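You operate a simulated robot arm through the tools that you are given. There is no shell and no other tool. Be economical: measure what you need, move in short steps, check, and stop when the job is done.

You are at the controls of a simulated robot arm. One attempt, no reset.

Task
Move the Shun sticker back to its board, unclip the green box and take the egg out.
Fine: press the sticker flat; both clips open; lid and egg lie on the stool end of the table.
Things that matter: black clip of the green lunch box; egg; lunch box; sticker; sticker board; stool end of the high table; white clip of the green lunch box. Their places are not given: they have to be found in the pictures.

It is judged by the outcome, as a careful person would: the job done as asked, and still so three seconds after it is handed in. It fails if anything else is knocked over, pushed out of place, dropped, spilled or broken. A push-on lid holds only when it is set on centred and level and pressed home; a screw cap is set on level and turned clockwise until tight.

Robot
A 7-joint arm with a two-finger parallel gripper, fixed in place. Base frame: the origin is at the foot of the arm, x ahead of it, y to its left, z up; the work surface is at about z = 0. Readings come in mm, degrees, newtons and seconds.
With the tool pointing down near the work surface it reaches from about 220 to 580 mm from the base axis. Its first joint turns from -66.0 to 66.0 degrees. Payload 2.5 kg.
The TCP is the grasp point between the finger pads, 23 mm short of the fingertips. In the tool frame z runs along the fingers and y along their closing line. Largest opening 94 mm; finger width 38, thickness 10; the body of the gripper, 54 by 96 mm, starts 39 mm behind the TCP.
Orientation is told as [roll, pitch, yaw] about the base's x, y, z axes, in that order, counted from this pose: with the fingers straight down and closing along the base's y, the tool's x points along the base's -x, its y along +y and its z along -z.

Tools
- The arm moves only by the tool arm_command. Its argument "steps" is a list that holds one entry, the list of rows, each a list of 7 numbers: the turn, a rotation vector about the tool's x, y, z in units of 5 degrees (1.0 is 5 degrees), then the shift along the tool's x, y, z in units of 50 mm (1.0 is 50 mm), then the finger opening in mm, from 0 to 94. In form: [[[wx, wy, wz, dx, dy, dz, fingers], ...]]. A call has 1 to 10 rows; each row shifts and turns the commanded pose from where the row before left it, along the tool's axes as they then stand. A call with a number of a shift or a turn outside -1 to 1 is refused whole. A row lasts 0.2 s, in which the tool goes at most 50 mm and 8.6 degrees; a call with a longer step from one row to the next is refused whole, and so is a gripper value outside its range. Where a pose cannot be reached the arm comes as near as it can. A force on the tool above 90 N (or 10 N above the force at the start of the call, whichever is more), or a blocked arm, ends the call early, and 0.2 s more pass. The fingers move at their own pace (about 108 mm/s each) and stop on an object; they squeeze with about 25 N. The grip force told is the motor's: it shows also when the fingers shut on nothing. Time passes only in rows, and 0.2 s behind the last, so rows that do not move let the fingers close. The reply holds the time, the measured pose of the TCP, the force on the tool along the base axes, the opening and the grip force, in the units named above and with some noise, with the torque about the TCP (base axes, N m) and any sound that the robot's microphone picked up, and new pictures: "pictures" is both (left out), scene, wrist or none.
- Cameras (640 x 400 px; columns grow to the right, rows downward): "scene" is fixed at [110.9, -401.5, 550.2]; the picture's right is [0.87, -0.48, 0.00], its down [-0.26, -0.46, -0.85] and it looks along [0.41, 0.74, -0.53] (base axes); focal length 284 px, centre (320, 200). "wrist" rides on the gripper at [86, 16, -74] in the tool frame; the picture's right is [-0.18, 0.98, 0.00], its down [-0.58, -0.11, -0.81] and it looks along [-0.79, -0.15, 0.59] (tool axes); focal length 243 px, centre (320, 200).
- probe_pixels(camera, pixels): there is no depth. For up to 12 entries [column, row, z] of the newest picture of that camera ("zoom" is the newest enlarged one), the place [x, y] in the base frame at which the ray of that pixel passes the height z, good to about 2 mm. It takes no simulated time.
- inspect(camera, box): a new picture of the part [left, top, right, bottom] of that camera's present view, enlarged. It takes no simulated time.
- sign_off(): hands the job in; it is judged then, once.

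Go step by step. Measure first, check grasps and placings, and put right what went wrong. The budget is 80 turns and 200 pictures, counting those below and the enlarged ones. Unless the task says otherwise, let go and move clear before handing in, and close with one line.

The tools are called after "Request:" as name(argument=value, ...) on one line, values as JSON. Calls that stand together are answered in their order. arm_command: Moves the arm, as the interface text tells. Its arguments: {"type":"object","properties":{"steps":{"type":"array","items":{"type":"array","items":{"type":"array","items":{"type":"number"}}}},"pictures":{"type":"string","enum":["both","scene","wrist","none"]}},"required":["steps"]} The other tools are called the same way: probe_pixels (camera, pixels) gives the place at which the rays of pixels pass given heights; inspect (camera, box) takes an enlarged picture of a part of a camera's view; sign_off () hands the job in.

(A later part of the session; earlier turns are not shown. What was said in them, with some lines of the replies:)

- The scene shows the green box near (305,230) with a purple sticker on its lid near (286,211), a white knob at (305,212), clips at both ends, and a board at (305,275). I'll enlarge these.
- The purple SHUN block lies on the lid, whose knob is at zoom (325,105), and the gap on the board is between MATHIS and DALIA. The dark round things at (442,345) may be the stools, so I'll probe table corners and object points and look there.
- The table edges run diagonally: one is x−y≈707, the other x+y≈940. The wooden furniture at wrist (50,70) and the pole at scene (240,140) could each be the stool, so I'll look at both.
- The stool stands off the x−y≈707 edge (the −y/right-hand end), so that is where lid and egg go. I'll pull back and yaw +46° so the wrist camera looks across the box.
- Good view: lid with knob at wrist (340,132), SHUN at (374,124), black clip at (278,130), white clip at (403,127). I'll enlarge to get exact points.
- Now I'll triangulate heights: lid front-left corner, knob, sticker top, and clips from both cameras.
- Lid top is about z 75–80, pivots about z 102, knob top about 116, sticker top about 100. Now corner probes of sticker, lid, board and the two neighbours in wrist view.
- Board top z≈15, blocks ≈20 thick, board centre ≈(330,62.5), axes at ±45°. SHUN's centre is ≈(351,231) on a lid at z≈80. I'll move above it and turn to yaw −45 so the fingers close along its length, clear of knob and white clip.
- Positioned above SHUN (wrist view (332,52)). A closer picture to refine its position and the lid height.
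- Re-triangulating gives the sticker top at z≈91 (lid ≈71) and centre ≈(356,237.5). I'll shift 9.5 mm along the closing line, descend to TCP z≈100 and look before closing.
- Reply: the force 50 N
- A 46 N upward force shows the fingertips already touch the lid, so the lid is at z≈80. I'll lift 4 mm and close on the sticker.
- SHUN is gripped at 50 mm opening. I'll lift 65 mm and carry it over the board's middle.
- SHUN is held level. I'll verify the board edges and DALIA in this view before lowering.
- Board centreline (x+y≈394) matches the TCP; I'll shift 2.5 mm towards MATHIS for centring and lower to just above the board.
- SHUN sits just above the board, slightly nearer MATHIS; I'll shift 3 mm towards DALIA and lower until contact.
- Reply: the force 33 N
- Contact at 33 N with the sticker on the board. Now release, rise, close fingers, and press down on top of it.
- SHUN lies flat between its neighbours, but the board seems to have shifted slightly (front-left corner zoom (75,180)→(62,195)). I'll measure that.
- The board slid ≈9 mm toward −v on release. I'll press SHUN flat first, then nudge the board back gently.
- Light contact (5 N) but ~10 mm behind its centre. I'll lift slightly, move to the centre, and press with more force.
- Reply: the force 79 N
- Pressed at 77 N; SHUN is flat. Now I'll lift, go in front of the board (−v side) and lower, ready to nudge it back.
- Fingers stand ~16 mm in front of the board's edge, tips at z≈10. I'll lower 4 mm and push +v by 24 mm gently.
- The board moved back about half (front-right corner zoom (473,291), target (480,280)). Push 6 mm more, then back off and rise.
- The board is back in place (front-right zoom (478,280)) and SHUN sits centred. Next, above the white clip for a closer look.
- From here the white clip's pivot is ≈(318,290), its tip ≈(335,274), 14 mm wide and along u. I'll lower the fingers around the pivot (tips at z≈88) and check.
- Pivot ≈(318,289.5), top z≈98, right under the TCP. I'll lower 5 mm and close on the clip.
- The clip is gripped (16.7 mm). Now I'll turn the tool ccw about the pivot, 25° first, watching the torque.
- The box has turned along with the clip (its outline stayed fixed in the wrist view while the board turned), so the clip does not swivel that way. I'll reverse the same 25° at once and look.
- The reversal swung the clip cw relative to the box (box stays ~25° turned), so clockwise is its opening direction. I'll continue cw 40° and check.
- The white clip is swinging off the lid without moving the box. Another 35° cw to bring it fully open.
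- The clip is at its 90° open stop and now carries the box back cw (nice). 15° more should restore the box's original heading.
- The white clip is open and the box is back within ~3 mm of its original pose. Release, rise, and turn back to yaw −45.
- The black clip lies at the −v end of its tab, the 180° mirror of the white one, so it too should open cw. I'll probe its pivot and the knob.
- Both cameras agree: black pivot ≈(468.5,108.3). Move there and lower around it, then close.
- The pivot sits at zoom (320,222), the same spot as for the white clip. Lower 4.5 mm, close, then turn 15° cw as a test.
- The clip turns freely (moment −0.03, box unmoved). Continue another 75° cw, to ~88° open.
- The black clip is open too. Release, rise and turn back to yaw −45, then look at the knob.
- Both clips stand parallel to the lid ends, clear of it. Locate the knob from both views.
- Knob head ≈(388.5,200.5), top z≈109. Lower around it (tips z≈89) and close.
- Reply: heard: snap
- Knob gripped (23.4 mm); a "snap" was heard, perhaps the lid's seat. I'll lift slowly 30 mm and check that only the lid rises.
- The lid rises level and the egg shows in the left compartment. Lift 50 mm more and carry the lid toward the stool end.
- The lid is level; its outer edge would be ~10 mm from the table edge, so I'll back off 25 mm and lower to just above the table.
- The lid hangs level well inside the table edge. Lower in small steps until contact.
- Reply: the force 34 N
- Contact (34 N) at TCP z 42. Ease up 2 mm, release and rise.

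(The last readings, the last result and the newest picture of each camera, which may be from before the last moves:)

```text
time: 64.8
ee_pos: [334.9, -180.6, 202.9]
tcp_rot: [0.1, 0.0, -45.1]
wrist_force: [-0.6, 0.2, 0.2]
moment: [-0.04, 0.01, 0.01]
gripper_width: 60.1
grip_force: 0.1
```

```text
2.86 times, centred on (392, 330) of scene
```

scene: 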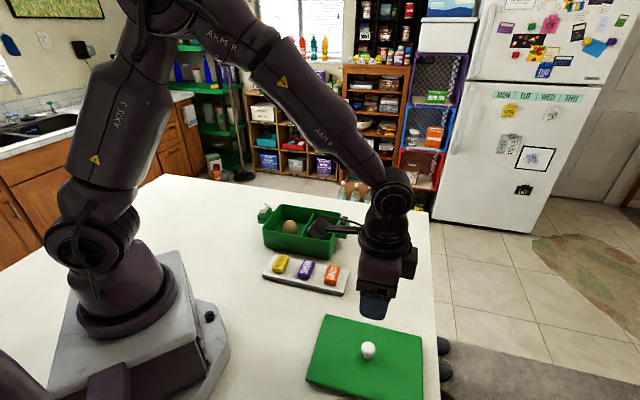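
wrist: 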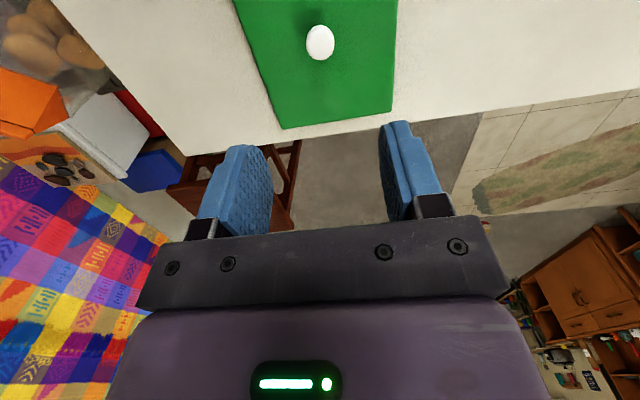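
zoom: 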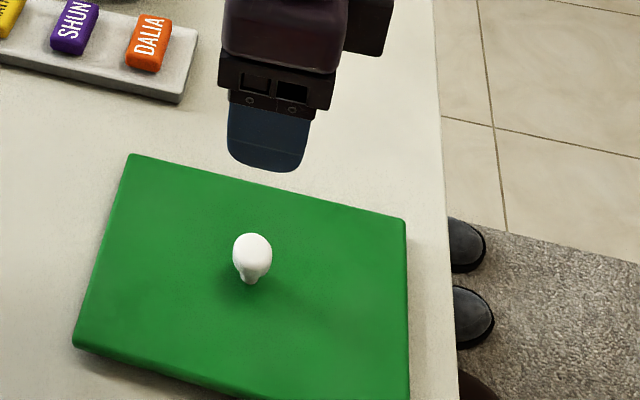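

The lid rests flat at the stool end. The egg stands upright in the left compartment at scene (289,228); I'll move above the box to locate it.

Request:
probe_pixels(camera="scene", pixels=[[289.6, 228, 35], [289.6, 220, 60], [289.6, 228, 45]])

Request:
arm_command(steps=[[[0, 0, 0, 0.6, 0.7, 0, 70], [0, 0, 0, 0.6, 0.7, 0, 70], [0, 0, 0, 0.6, 0.7, 0, 70], [0, 0, 0, 0.6, 0.7, 0, 70], [0, 0, 0, 0.6, 0.7, 0, 70], [0, 0, 0, 0.6, 0.7, 0, 70], [0, 0, 0, 0.6, 0.7, 0, 70], [0, 0, 0, 0.6, 0.7, 0, 70], [0, 0, 0, 0.4, 0.6, 0, 70], [0, 0, 0, 0, 0, 0, 70]]])

Request:
inspect(camera="wrist", box=[200, 0, 440, 150])

Request:
inspect(camera="scene", box=[240, 190, 368, 270])

```text
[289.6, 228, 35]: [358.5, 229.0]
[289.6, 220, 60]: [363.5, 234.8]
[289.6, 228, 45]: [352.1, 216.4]
```

```text
time: 67.0
ee_pos: [371.0, 222.7, 202.5]
tcp_rot: [0.0, 0.0, -45.1]
wrist_force: [0.0, -0.1, 0.0]
moment: [0.0, 0.0, 0.03]
gripper_width: 69.9
grip_force: 0.0
```

scene: 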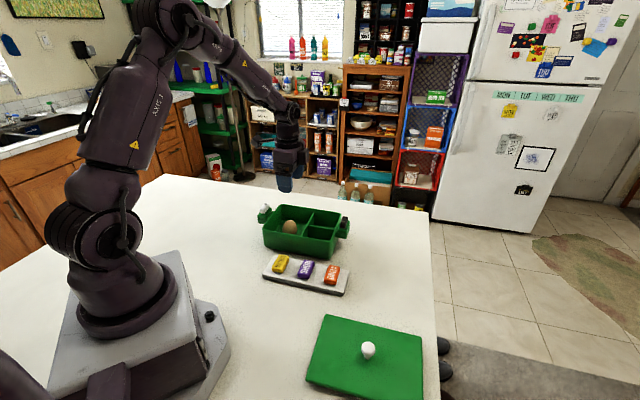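
wrist: 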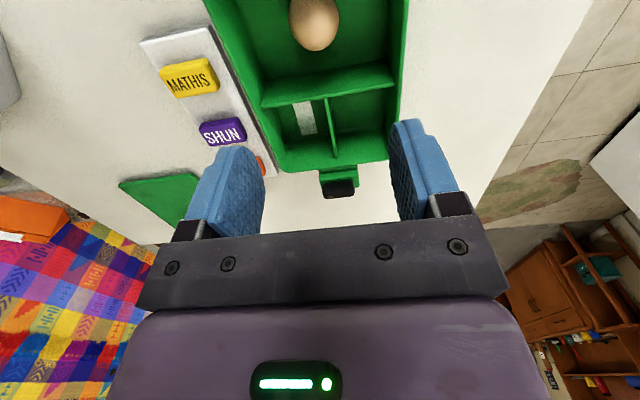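

```text
2.67 times, centred on (320, 75) of wrist
```

zoom: 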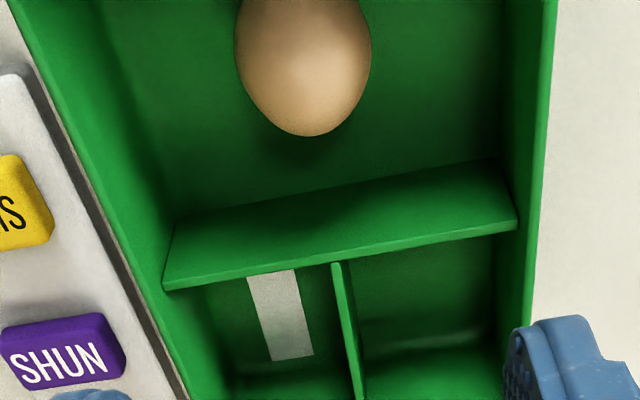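

```text
5.00 times, centred on (304, 230) of scene
```

zoom: 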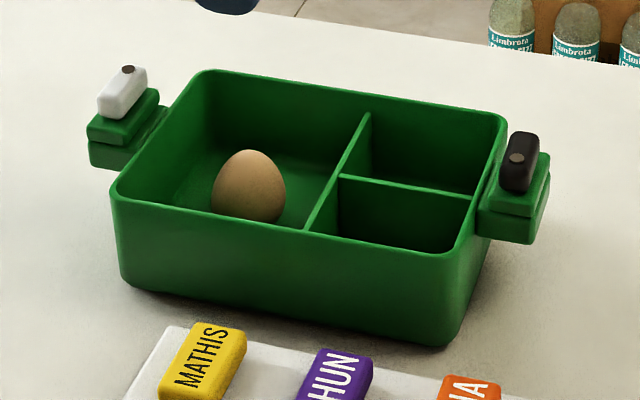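

I need the egg fuller in view; moving back 70 mm along −u.

Request:
arm_command(steps=[[[0, 0, 0, 0.7, 0, 0, 70], [0, 0, 0, 0.7, 0, 0, 70], [0, 0, 0, 0, 0, 0, 70]]], pictures="wrist")

Request:
inspect(camera="wrist", box=[200, 0, 440, 150])

```text
time: 67.8
ee_pos: [321.6, 272.5, 203.4]
tcp_rot: [0.0, -0.1, -45.1]
wrist_force: [-0.9, -0.4, -0.6]
moment: [0.01, -0.02, -0.01]
gripper_width: 70.0
grip_force: 0.0
```

wrist: 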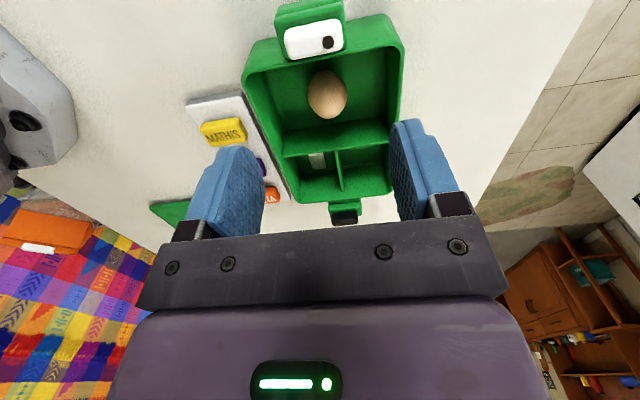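

```text
2.67 times, centred on (320, 75) of wrist
```

zoom: 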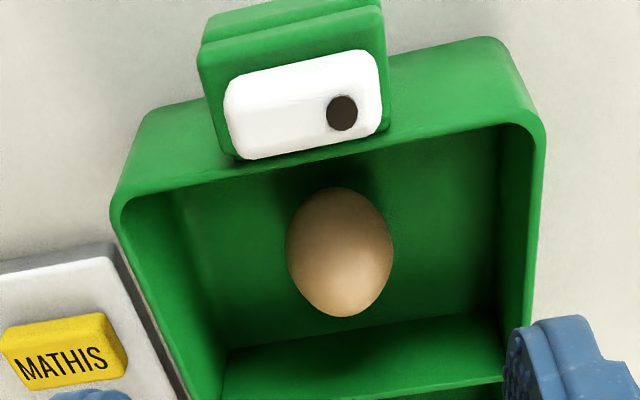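

Request:
probe_pixels(camera="zoom", pixels=[[340, 253, 30], [340, 253, 40], [287, 253, 35], [393, 253, 35], [115, 205, 74], [545, 130, 74]])

Request:
probe_pixels(camera="scene", pixels=[[289.6, 228, 30], [289.6, 228, 40], [282.3, 228, 33], [297, 228, 33]])

```text
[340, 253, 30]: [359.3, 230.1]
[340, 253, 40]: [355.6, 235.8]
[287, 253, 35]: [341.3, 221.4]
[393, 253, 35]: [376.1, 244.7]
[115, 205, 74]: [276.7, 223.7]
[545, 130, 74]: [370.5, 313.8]
```

```text
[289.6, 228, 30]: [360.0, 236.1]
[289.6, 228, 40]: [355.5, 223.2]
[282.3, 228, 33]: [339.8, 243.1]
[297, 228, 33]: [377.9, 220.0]
```

Egg centre ≈(358,232,33), ~43 mm wide. At yaw −45 the camera would hang over the open white clip, so I'll use yaw 0, come above the egg and check.

Request:
arm_command(steps=[[[0, 0, -1, 0, 0, 0, 66], [0, 0, -1, 0, 0, 0, 66], [0, 0, -1, 0, 0, 0, 66], [0, 0, -1, 0, 0, 0, 66], [0, 0, -1, 0, 0, 0, 66], [0, 0, -1, 0, 0, 0, 66], [0, 0, -1, 0, 0, 0, 66], [0, 0, -1, 0, 0, 0, 66], [0, 0, -1, 0, 0, 0, 66]]], pictures="none")

Request:
arm_command(steps=[[[0, 0, 0, -0.365, -0.405, 0, 66], [0, 0, 0, -0.365, -0.405, 0, 66], [0, 0, 0, 0, 0, 0.8, 66], [0, 0, 0, 0, 0, 0.8, 66], [0, 0, 0, 0, 0, 0.2, 66], [0, 0, 0, 0, 0, 0, 66]]])

Request:
inspect(camera="wrist", box=[200, 50, 440, 200])

Request:
inspect(camera="scene", box=[240, 170, 368, 250])

```text
time: 69.8
ee_pos: [321.2, 270.9, 201.7]
tcp_rot: [0.0, 0.0, 0.0]
wrist_force: [0.2, -0.2, 0.0]
moment: [0.02, 0.0, 0.0]
gripper_width: 65.9
grip_force: 0.1
```

```text
time: 71.2
ee_pos: [357.4, 231.8, 112.3]
tcp_rot: [-0.1, 0.0, 0.0]
wrist_force: [-0.3, 0.3, 0.9]
moment: [0.01, -0.01, -0.02]
gripper_width: 65.8
grip_force: 0.1
```

scene: 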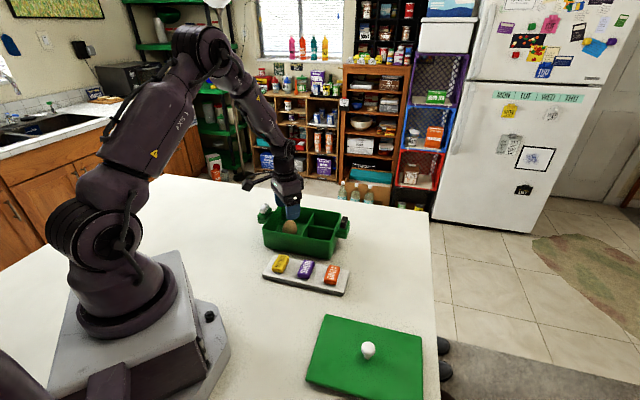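
wrist: 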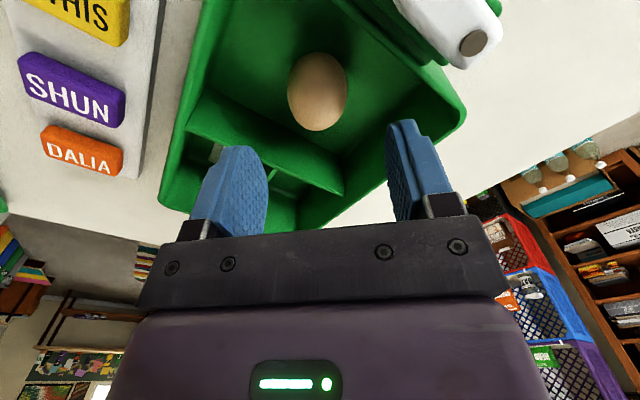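

```text
2.67 times, centred on (320, 125) of wrist
```

zoom: 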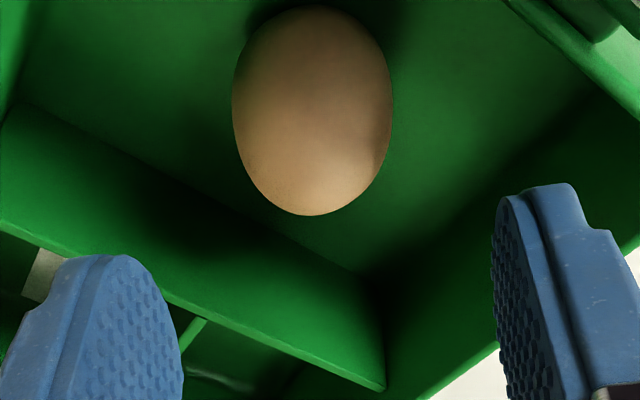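

```text
5.00 times, centred on (304, 210) of scene
```

zoom: 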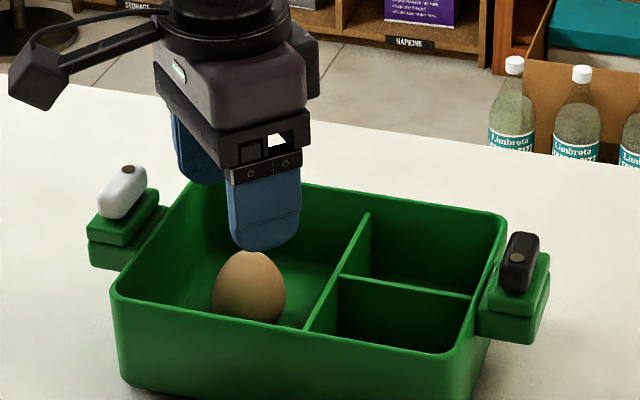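

Request:
probe_pixels(camera="wrist", pixels=[[317, 91.5, 33], [287.5, 91.5, 33], [346.5, 91.5, 33], [317, 91.5, 40]])

```text
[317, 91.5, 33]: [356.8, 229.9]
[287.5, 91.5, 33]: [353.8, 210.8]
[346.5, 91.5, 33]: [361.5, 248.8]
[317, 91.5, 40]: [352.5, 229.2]
```

Egg centre ≈(357,230), almost under the TCP. Shift 1.5 mm, descend to z≈46 and close.

Request:
arm_command(steps=[[[0, 0, 0, 0, -0.03, 0.4, 66], [0, 0, 0, 0, 0, 0.5, 66], [0, 0, 0, 0, 0, 0.3, 66], [0, 0, 0, 0, 0, 0.12, 66], [0, 0, 0, 0, 0, 0, 66]]])

Request:
inspect(camera="scene", box=[240, 180, 368, 260])

Request:
inspect(camera="wrist", box=[200, 80, 440, 230])

```text
time: 72.4
ee_pos: [358.1, 229.7, 45.5]
tcp_rot: [0.0, 0.1, 0.0]
wrist_force: [-0.1, 0.3, 0.7]
moment: [0.01, 0.03, 0.05]
gripper_width: 65.9
grip_force: 0.0
```

scene: 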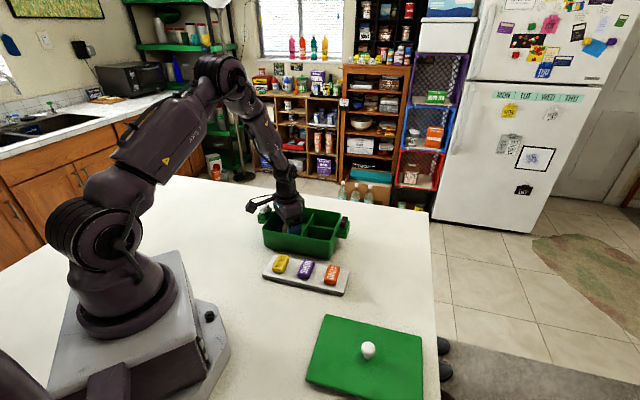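
wrist: 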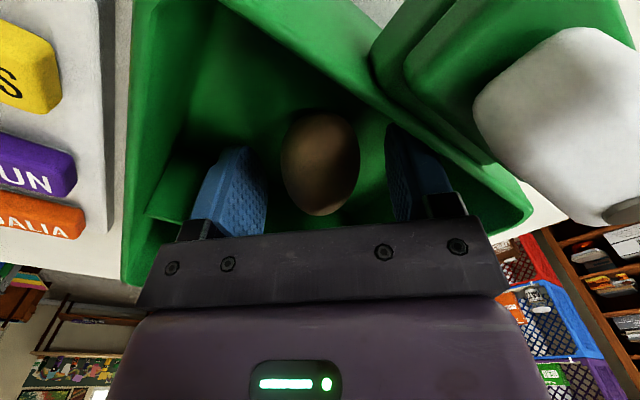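

```text
5.00 times, centred on (304, 220) of scene
```

zoom: 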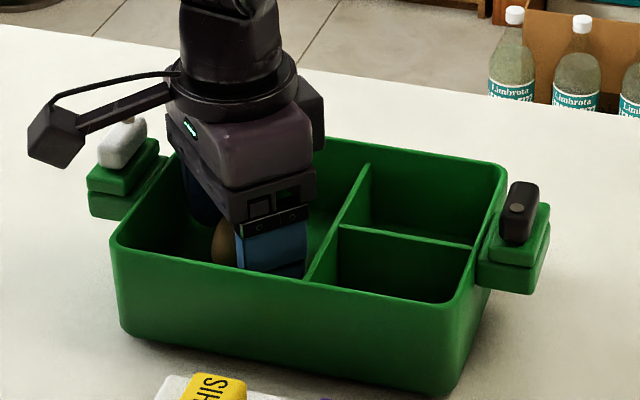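

```text
2.67 times, centred on (320, 155) of wrist
```

zoom: 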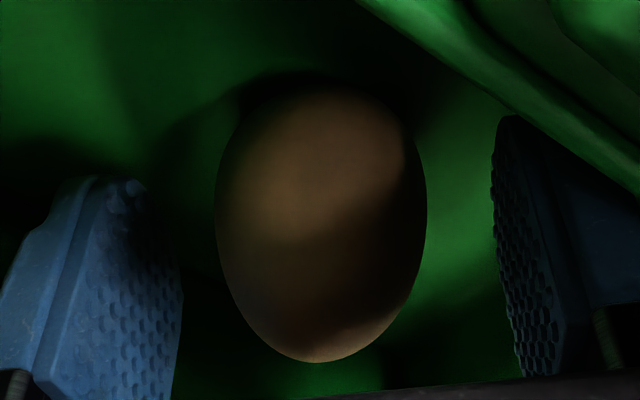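

The egg stands between the pads. Lower 3 mm more and close gently onto it (target 38 mm).

Request:
arm_command(steps=[[[0, 0, 0, 0, 0, 0.06, 56], [0, 0, 0, 0, 0, 0, 48], [0, 0, 0, 0, 0, 0, 44], [0, 0, 0, 0, 0, 0, 40], [0, 0, 0, 0, 0, 0, 40]]], pictures="wrist")

```text
time: 73.6
ee_pos: [357.8, 228.9, 43.1]
tcp_rot: [0.0, 0.0, 0.0]
wrist_force: [0.6, 0.0, 0.0]
moment: [0.03, -0.01, 0.02]
gripper_width: 39.9
grip_force: 0.1
```

wrist: 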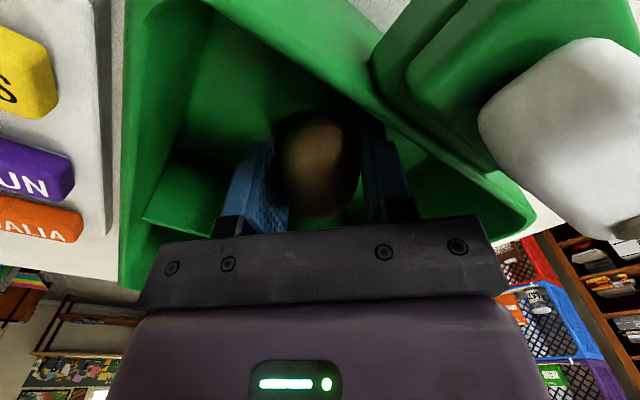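

No contact at 40 mm yet; close further.

Request:
arm_command(steps=[[[0, 0, 0, 0, 0, 0, 38], [0, 0, 0, 0, 0, 0, 36], [0, 0, 0, 0, 0, 0, 34], [0, 0, 0, 0, 0, 0, 34]]], pictures="wrist")

Request:
inspect(camera="wrist", box=[200, 80, 440, 230])

```text
time: 74.6
ee_pos: [359.4, 229.8, 44.0]
tcp_rot: [0.0, 0.0, -0.1]
wrist_force: [-0.5, -0.5, -0.8]
moment: [-0.01, -0.04, -0.01]
gripper_width: 37.3
grip_force: 25.4
```

wrist: 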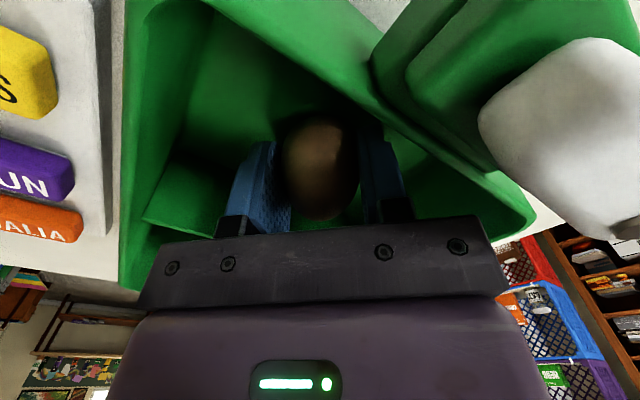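

```text
2.67 times, centred on (320, 155) of wrist
```

zoom: 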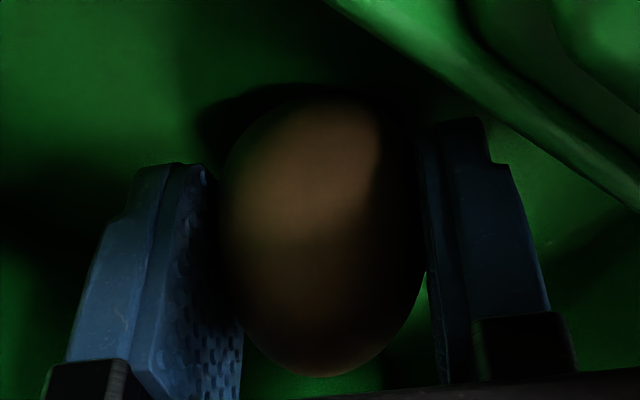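

The egg is gripped at 37.3 mm. Lift slowly straight up and check it holds.

Request:
arm_command(steps=[[[0, 0, 0, 0, 0, -0.1, 34], [0, 0, 0, 0, 0, -0.2, 34], [0, 0, 0, 0, 0, -0.4, 34], [0, 0, 0, 0, 0, -0.6, 34], [0, 0, 0, 0, 0, -0.6, 34], [0, 0, 0, 0, 0, -0.6, 34], [0, 0, 0, 0, 0, 0, 34]]])

Request:
inspect(camera="scene", box=[240, 150, 368, 230])

```text
time: 76.2
ee_pos: [357.8, 228.5, 169.0]
tcp_rot: [0.0, 0.0, -0.1]
wrist_force: [0.2, -0.5, -0.5]
moment: [0.01, 0.02, 0.02]
gripper_width: 37.3
grip_force: 25.1
```

scene: 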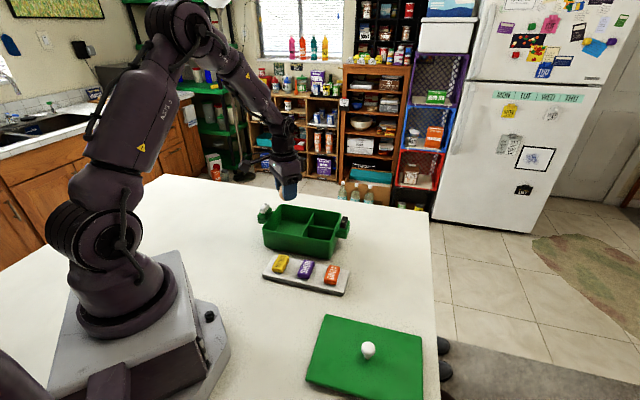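
wrist: 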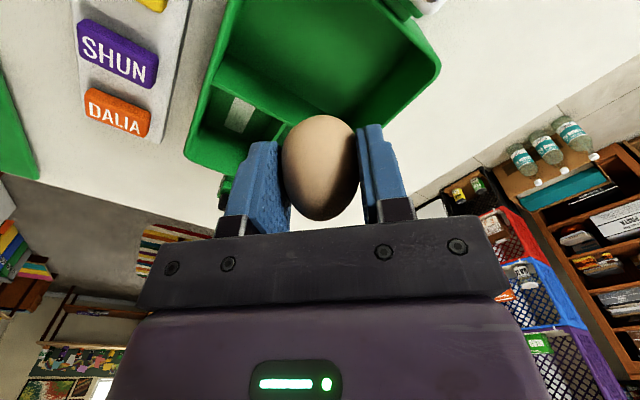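

```text
5.00 times, centred on (304, 190) of scene
```

zoom: 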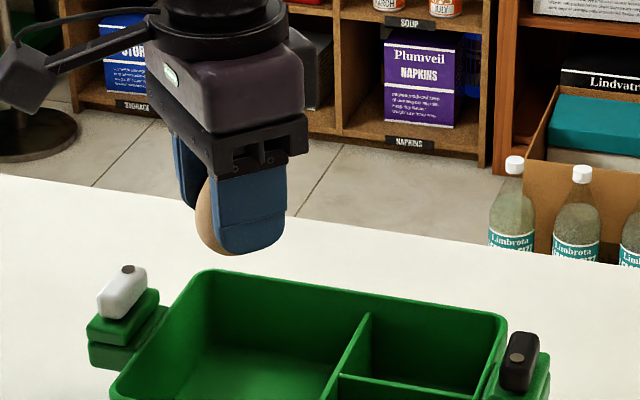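

The egg is held firmly and the box stays put. Carry it over the stool end, beside the lid, to ≈(455,−115).

Request:
arm_command(steps=[[[0, 0, 0, -0.2425, -0.859, 0, 34], [0, 0, 0, -0.2425, -0.859, 0, 34], [0, 0, 0, -0.2425, -0.859, 0, 34], [0, 0, 0, -0.2425, -0.859, 0, 34], [0, 0, 0, -0.2425, -0.859, 0, 34], [0, 0, 0, -0.2425, -0.859, 0, 34], [0, 0, 0, -0.2425, -0.859, 0, 34], [0, 0, 0, -0.2425, -0.859, 0, 34], [0, 0, 0, 0, 0, 0, 34]]], pictures="none")

Request:
arm_command(steps=[[[0, 0, 0, 0, 0, 0.7, 34], [0, 0, 0, 0, 0, 0.7, 34], [0, 0, 0, 0, 0, 0.6, 34], [0, 0, 0, 0, 0, 0.35, 34], [0, 0, 0, 0, 0, 0, 34]]])

Request:
inspect(camera="scene", box=[330, 220, 458, 300])

```text
time: 78.2
ee_pos: [454.3, -116.2, 168.0]
tcp_rot: [0.0, -0.1, -0.1]
wrist_force: [0.2, -0.2, -0.8]
moment: [0.0, -0.02, -0.01]
gripper_width: 37.6
grip_force: 24.7
```

```text
time: 79.4
ee_pos: [453.8, -115.3, 50.2]
tcp_rot: [0.0, 0.0, -0.1]
wrist_force: [-0.8, -0.8, -0.6]
moment: [-0.04, 0.0, 0.0]
gripper_width: 37.4
grip_force: 25.2
```

scene: 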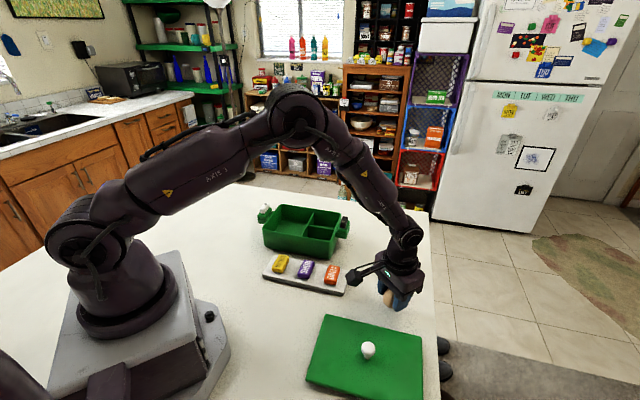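
wrist: 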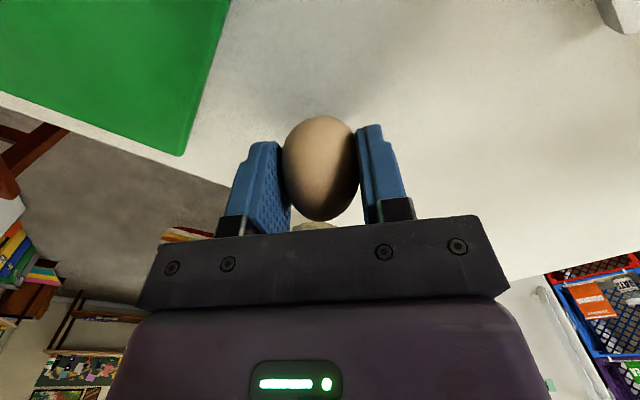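

```text
5.00 times, centred on (394, 260) of scene
```

zoom: 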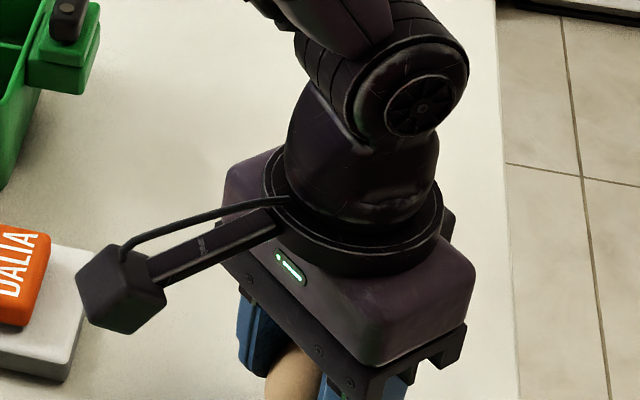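

Clear of everything. Lower in small steps until light contact.

Request:
arm_command(steps=[[[0, 0, 0, 0, 0, 0.1, 34], [0, 0, 0, 0, 0, 0.06, 34], [0, 0, 0, 0, 0, 0, 34]]], pictures="none")

```text
time: 80.2
ee_pos: [453.8, -115.3, 42.8]
tcp_rot: [0.0, 0.0, 0.0]
wrist_force: [0.1, 0.5, -0.3]
moment: [-0.03, -0.01, -0.01]
gripper_width: 37.3
grip_force: 24.6
```

Request:
arm_command(steps=[[[0, 0, 0, 0, 0, 0.04, 34], [0, 0, 0, 0, 0, 0, 34]]], pictures="none")

Request:
inspect(camera="scene", box=[346, 260, 442, 320])

```text
time: 80.8
ee_pos: [454.2, -114.9, 41.7]
tcp_rot: [0.0, -0.1, -0.1]
wrist_force: [0.5, 0.3, -1.1]
moment: [-0.04, -0.01, 0.03]
gripper_width: 37.4
grip_force: 24.9
```

```text
6.67 times, centred on (394, 290) of scene
```

zoom: 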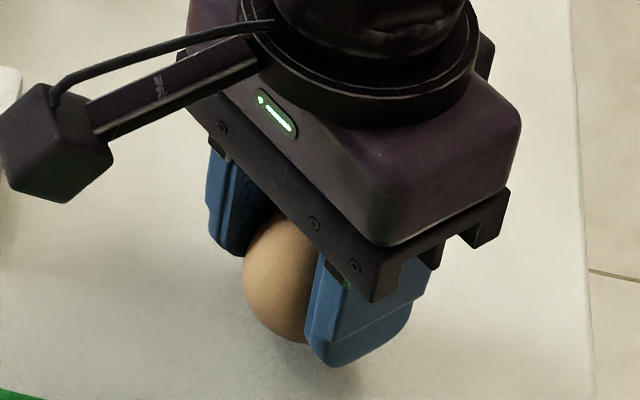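

No contact yet at z 41.7; two more 1.5 mm steps.

Request:
arm_command(steps=[[[0, 0, 0, 0, 0, 0.03, 34], [0, 0, 0, 0, 0, 0, 34]]], pictures="none")

Request:
arm_command(steps=[[[0, 0, 0, 0, 0, 0.025, 34], [0, 0, 0, 0, 0, 0, 34]]], pictures="none")

```text
time: 81.4
ee_pos: [454.6, -114.6, 39.5]
tcp_rot: [0.0, -0.1, 0.0]
wrist_force: [0.1, 0.7, 0.3]
moment: [0.02, -0.04, 0.0]
gripper_width: 37.5
grip_force: 25.0
```

```text
time: 82.0
ee_pos: [453.8, -113.7, 36.5]
tcp_rot: [0.1, 0.0, -0.1]
wrist_force: [-0.8, 0.0, -0.6]
moment: [0.01, 0.01, 0.01]
gripper_width: 37.1
grip_force: 25.0
```

Still free. Continue with small steps.

Request:
arm_command(steps=[[[0, 0, 0, 0, 0, 0.025, 34], [0, 0, 0, 0, 0, 0, 34]]], pictures="none")

Request:
arm_command(steps=[[[0, 0, 0, 0, 0, 0.02, 34], [0, 0, 0, 0, 0, 0, 34]]], pictures="none")

Request:
inspect(camera="scene", box=[346, 260, 442, 320])

```text
time: 82.6
ee_pos: [453.2, -115.1, 37.9]
tcp_rot: [-0.1, -0.1, -0.1]
wrist_force: [-0.4, -0.4, -0.3]
moment: [-0.02, 0.0, -0.02]
gripper_width: 37.1
grip_force: 24.8
```

```text
time: 83.2
ee_pos: [455.0, -114.6, 35.4]
tcp_rot: [0.1, -0.1, -0.1]
wrist_force: [-0.5, 0.8, -0.9]
moment: [-0.02, 0.02, -0.01]
gripper_width: 37.0
grip_force: 24.9
```

```text
6.67 times, centred on (394, 290) of scene
```

zoom: 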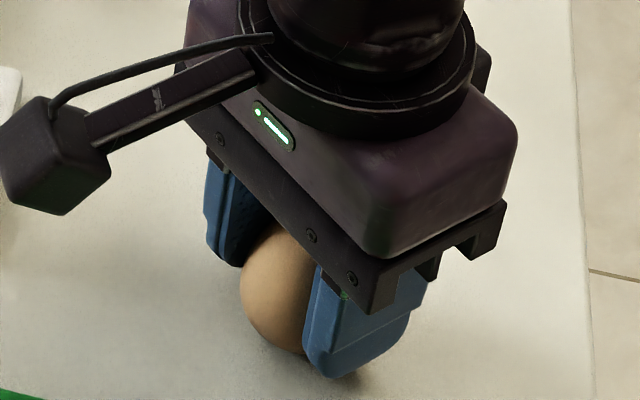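

Still a little air beneath. Continue down 1.5 mm at a time.

Request:
arm_command(steps=[[[0, 0, 0, 0, 0, 0.03, 34], [0, 0, 0, 0, 0, 0, 34]]], pictures="none")

Request:
arm_command(steps=[[[0, 0, 0, 0, 0, 0.03, 34], [0, 0, 0, 0, 0, 0, 34]]], pictures="none")

```text
time: 83.8
ee_pos: [454.0, -115.2, 34.8]
tcp_rot: [-0.1, -0.1, -0.1]
wrist_force: [-7.0, 1.9, 15.4]
moment: [0.2, 0.24, 0.08]
gripper_width: 37.4
grip_force: 24.8
```

```text
time: 84.4
ee_pos: [455.0, -115.2, 33.9]
tcp_rot: [0.0, -0.1, -0.1]
wrist_force: [-7.4, 2.4, 22.6]
moment: [0.18, 0.27, 0.01]
gripper_width: 37.4
grip_force: 25.1
```

Contact (15–23 N). Ease up 2 mm, then open slowly and look before leaving.

Request:
arm_command(steps=[[[0, 0, 0, 0, 0, -0.035, 34], [0, 0, 0, 0, 0, 0, 34], [0, 0, 0, 0, 0, 0, 38], [0, 0, 0, 0, 0, 0, 40], [0, 0, 0, 0, 0, 0, 44], [0, 0, 0, 0, 0, 0, 50], [0, 0, 0, 0, 0, 0, 50]]])

Request:
inspect(camera="scene", box=[346, 260, 442, 320])

```text
time: 86.0
ee_pos: [455.3, -116.1, 34.1]
tcp_rot: [0.0, 0.1, -0.1]
wrist_force: [-0.6, 0.6, -0.2]
moment: [0.01, -0.01, -0.02]
gripper_width: 50.0
grip_force: 0.1
```

scene: 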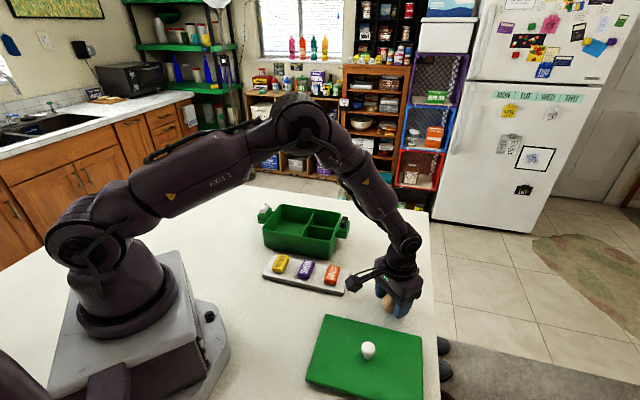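
wrist: 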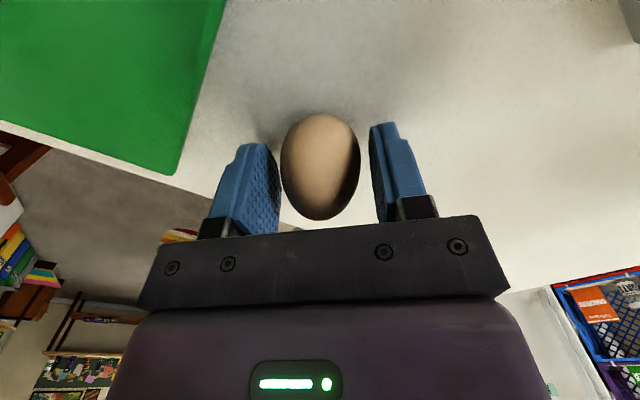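

```text
6.67 times, centred on (394, 290) of scene
```

zoom: 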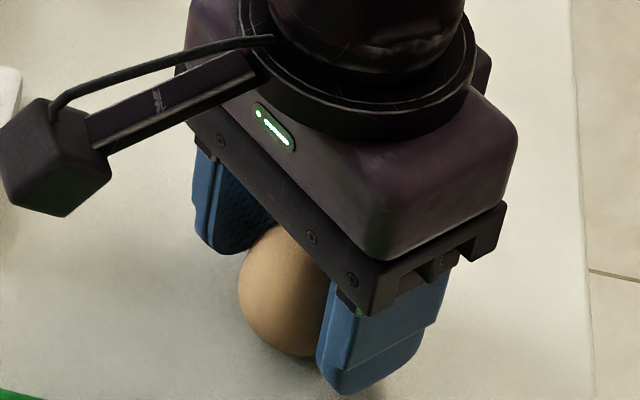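

The egg stands by itself between the open pads. Rise straight up and clear.

Request:
arm_command(steps=[[[0, 0, 0, 0, 0, 0, 58], [0, 0, 0, 0, 0, -0.3, 58], [0, 0, 0, 0, 0, -0.7, 58], [0, 0, 0, 0, 0, -0.9, 58], [0, 0, 0, 0, 0, -0.9, 58], [0, 0, 0, 0.9, 0.3, -0.2, 58], [0, 0, 0, 0.9, 0.3, -0.2, 58], [0, 0, 0, 0.9, 0.3, 0, 58], [0, 0, 0, 0, 0, 0, 58]]])

Request:
inspect(camera="scene", box=[240, 190, 464, 330])

```text
time: 88.0
ee_pos: [318.0, -68.3, 194.5]
tcp_rot: [-0.1, 0.0, -0.1]
wrist_force: [-0.2, 0.4, 0.5]
moment: [0.0, 0.02, 0.01]
gripper_width: 57.9
grip_force: 0.0
```

scene: 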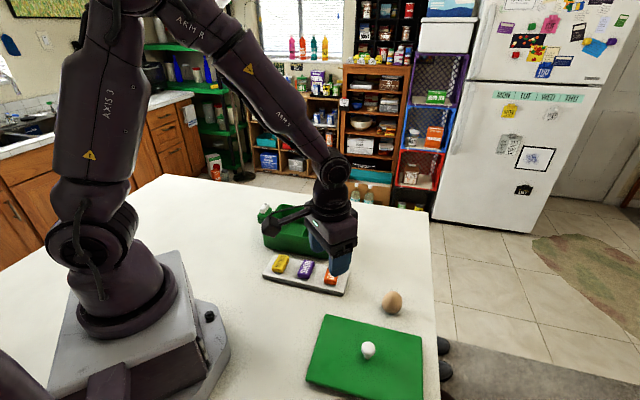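
wrist: 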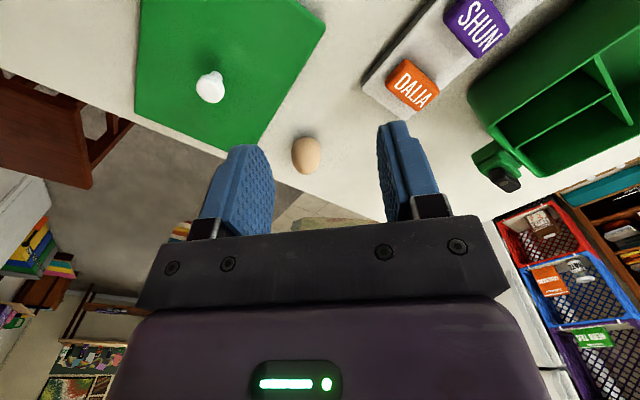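

```text
2.86 times, centred on (352, 260) of scene
```

zoom: 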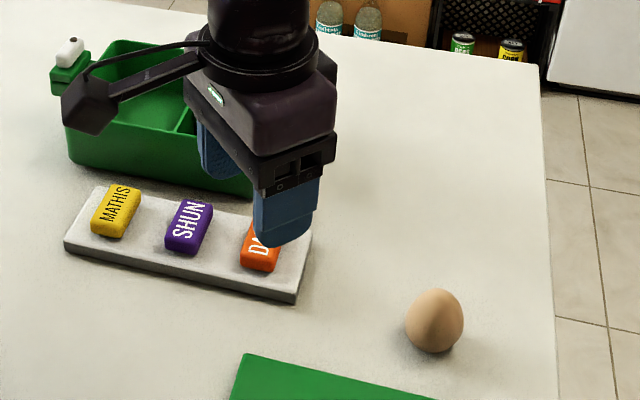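

The egg rests on the table near the lid. I'll move the arm aside, let time pass, and check everything again.

Request:
arm_command(steps=[[[0, 0, 0, 0, 0, -0.8, 58], [0, 0, 0, 0, 0, -0.8, 58], [0, 0, 0, 0.5, 0, -0.5, 58], [0, 0, 0, 0, 0, 0, 58], [0, 0, 0, 0, 0, 0, 58], [0, 0, 0, 0, 0, 0, 58], [0, 0, 0, 0, 0, 0, 58], [0, 0, 0, 0, 0, 0, 58], [0, 0, 0, 0, 0, 0, 58], [0, 0, 0, 0, 0, 0, 58]]])

Request:
inspect(camera="scene", box=[240, 190, 464, 330])

```text
time: 90.2
ee_pos: [294.5, -69.6, 300.2]
tcp_rot: [0.1, -0.1, -0.1]
wrist_force: [0.8, 0.4, 0.5]
moment: [0.01, -0.02, -0.01]
gripper_width: 58.1
grip_force: 0.1
```

scene: 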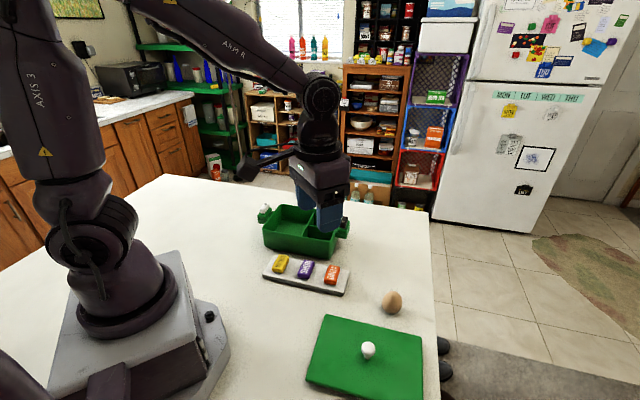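
wrist: 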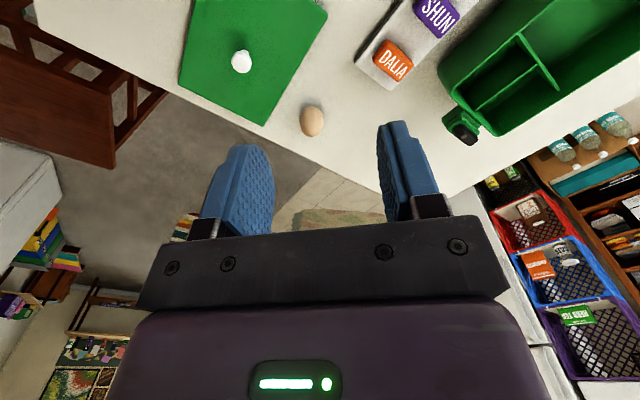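

```text
2.86 times, centred on (352, 260) of scene
```

zoom: 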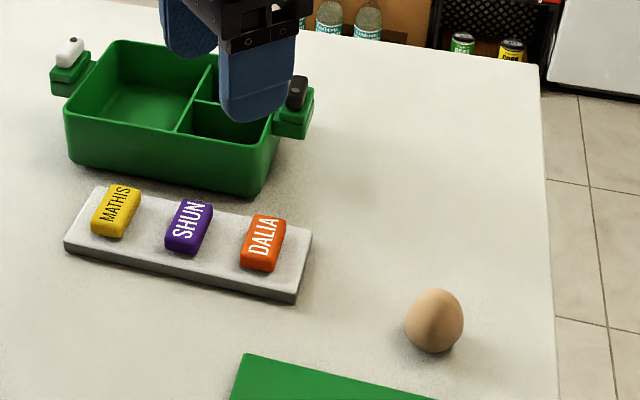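

Between the last two pictures nothing moved: the egg stays at zoom (434,320), the lid is flat, SHUN is on its board, and both clips are open. I'm handing it in.

Request:
sign_off()

```text
The job is handed in.
```

The Shun sticker is back on its board and pressed flat. Both clips of the green box are open, and the lid and the egg rest on the stool end of the table. Along the way the board and the box got shifted, and I moved both back to within a few millimetres of where they started.
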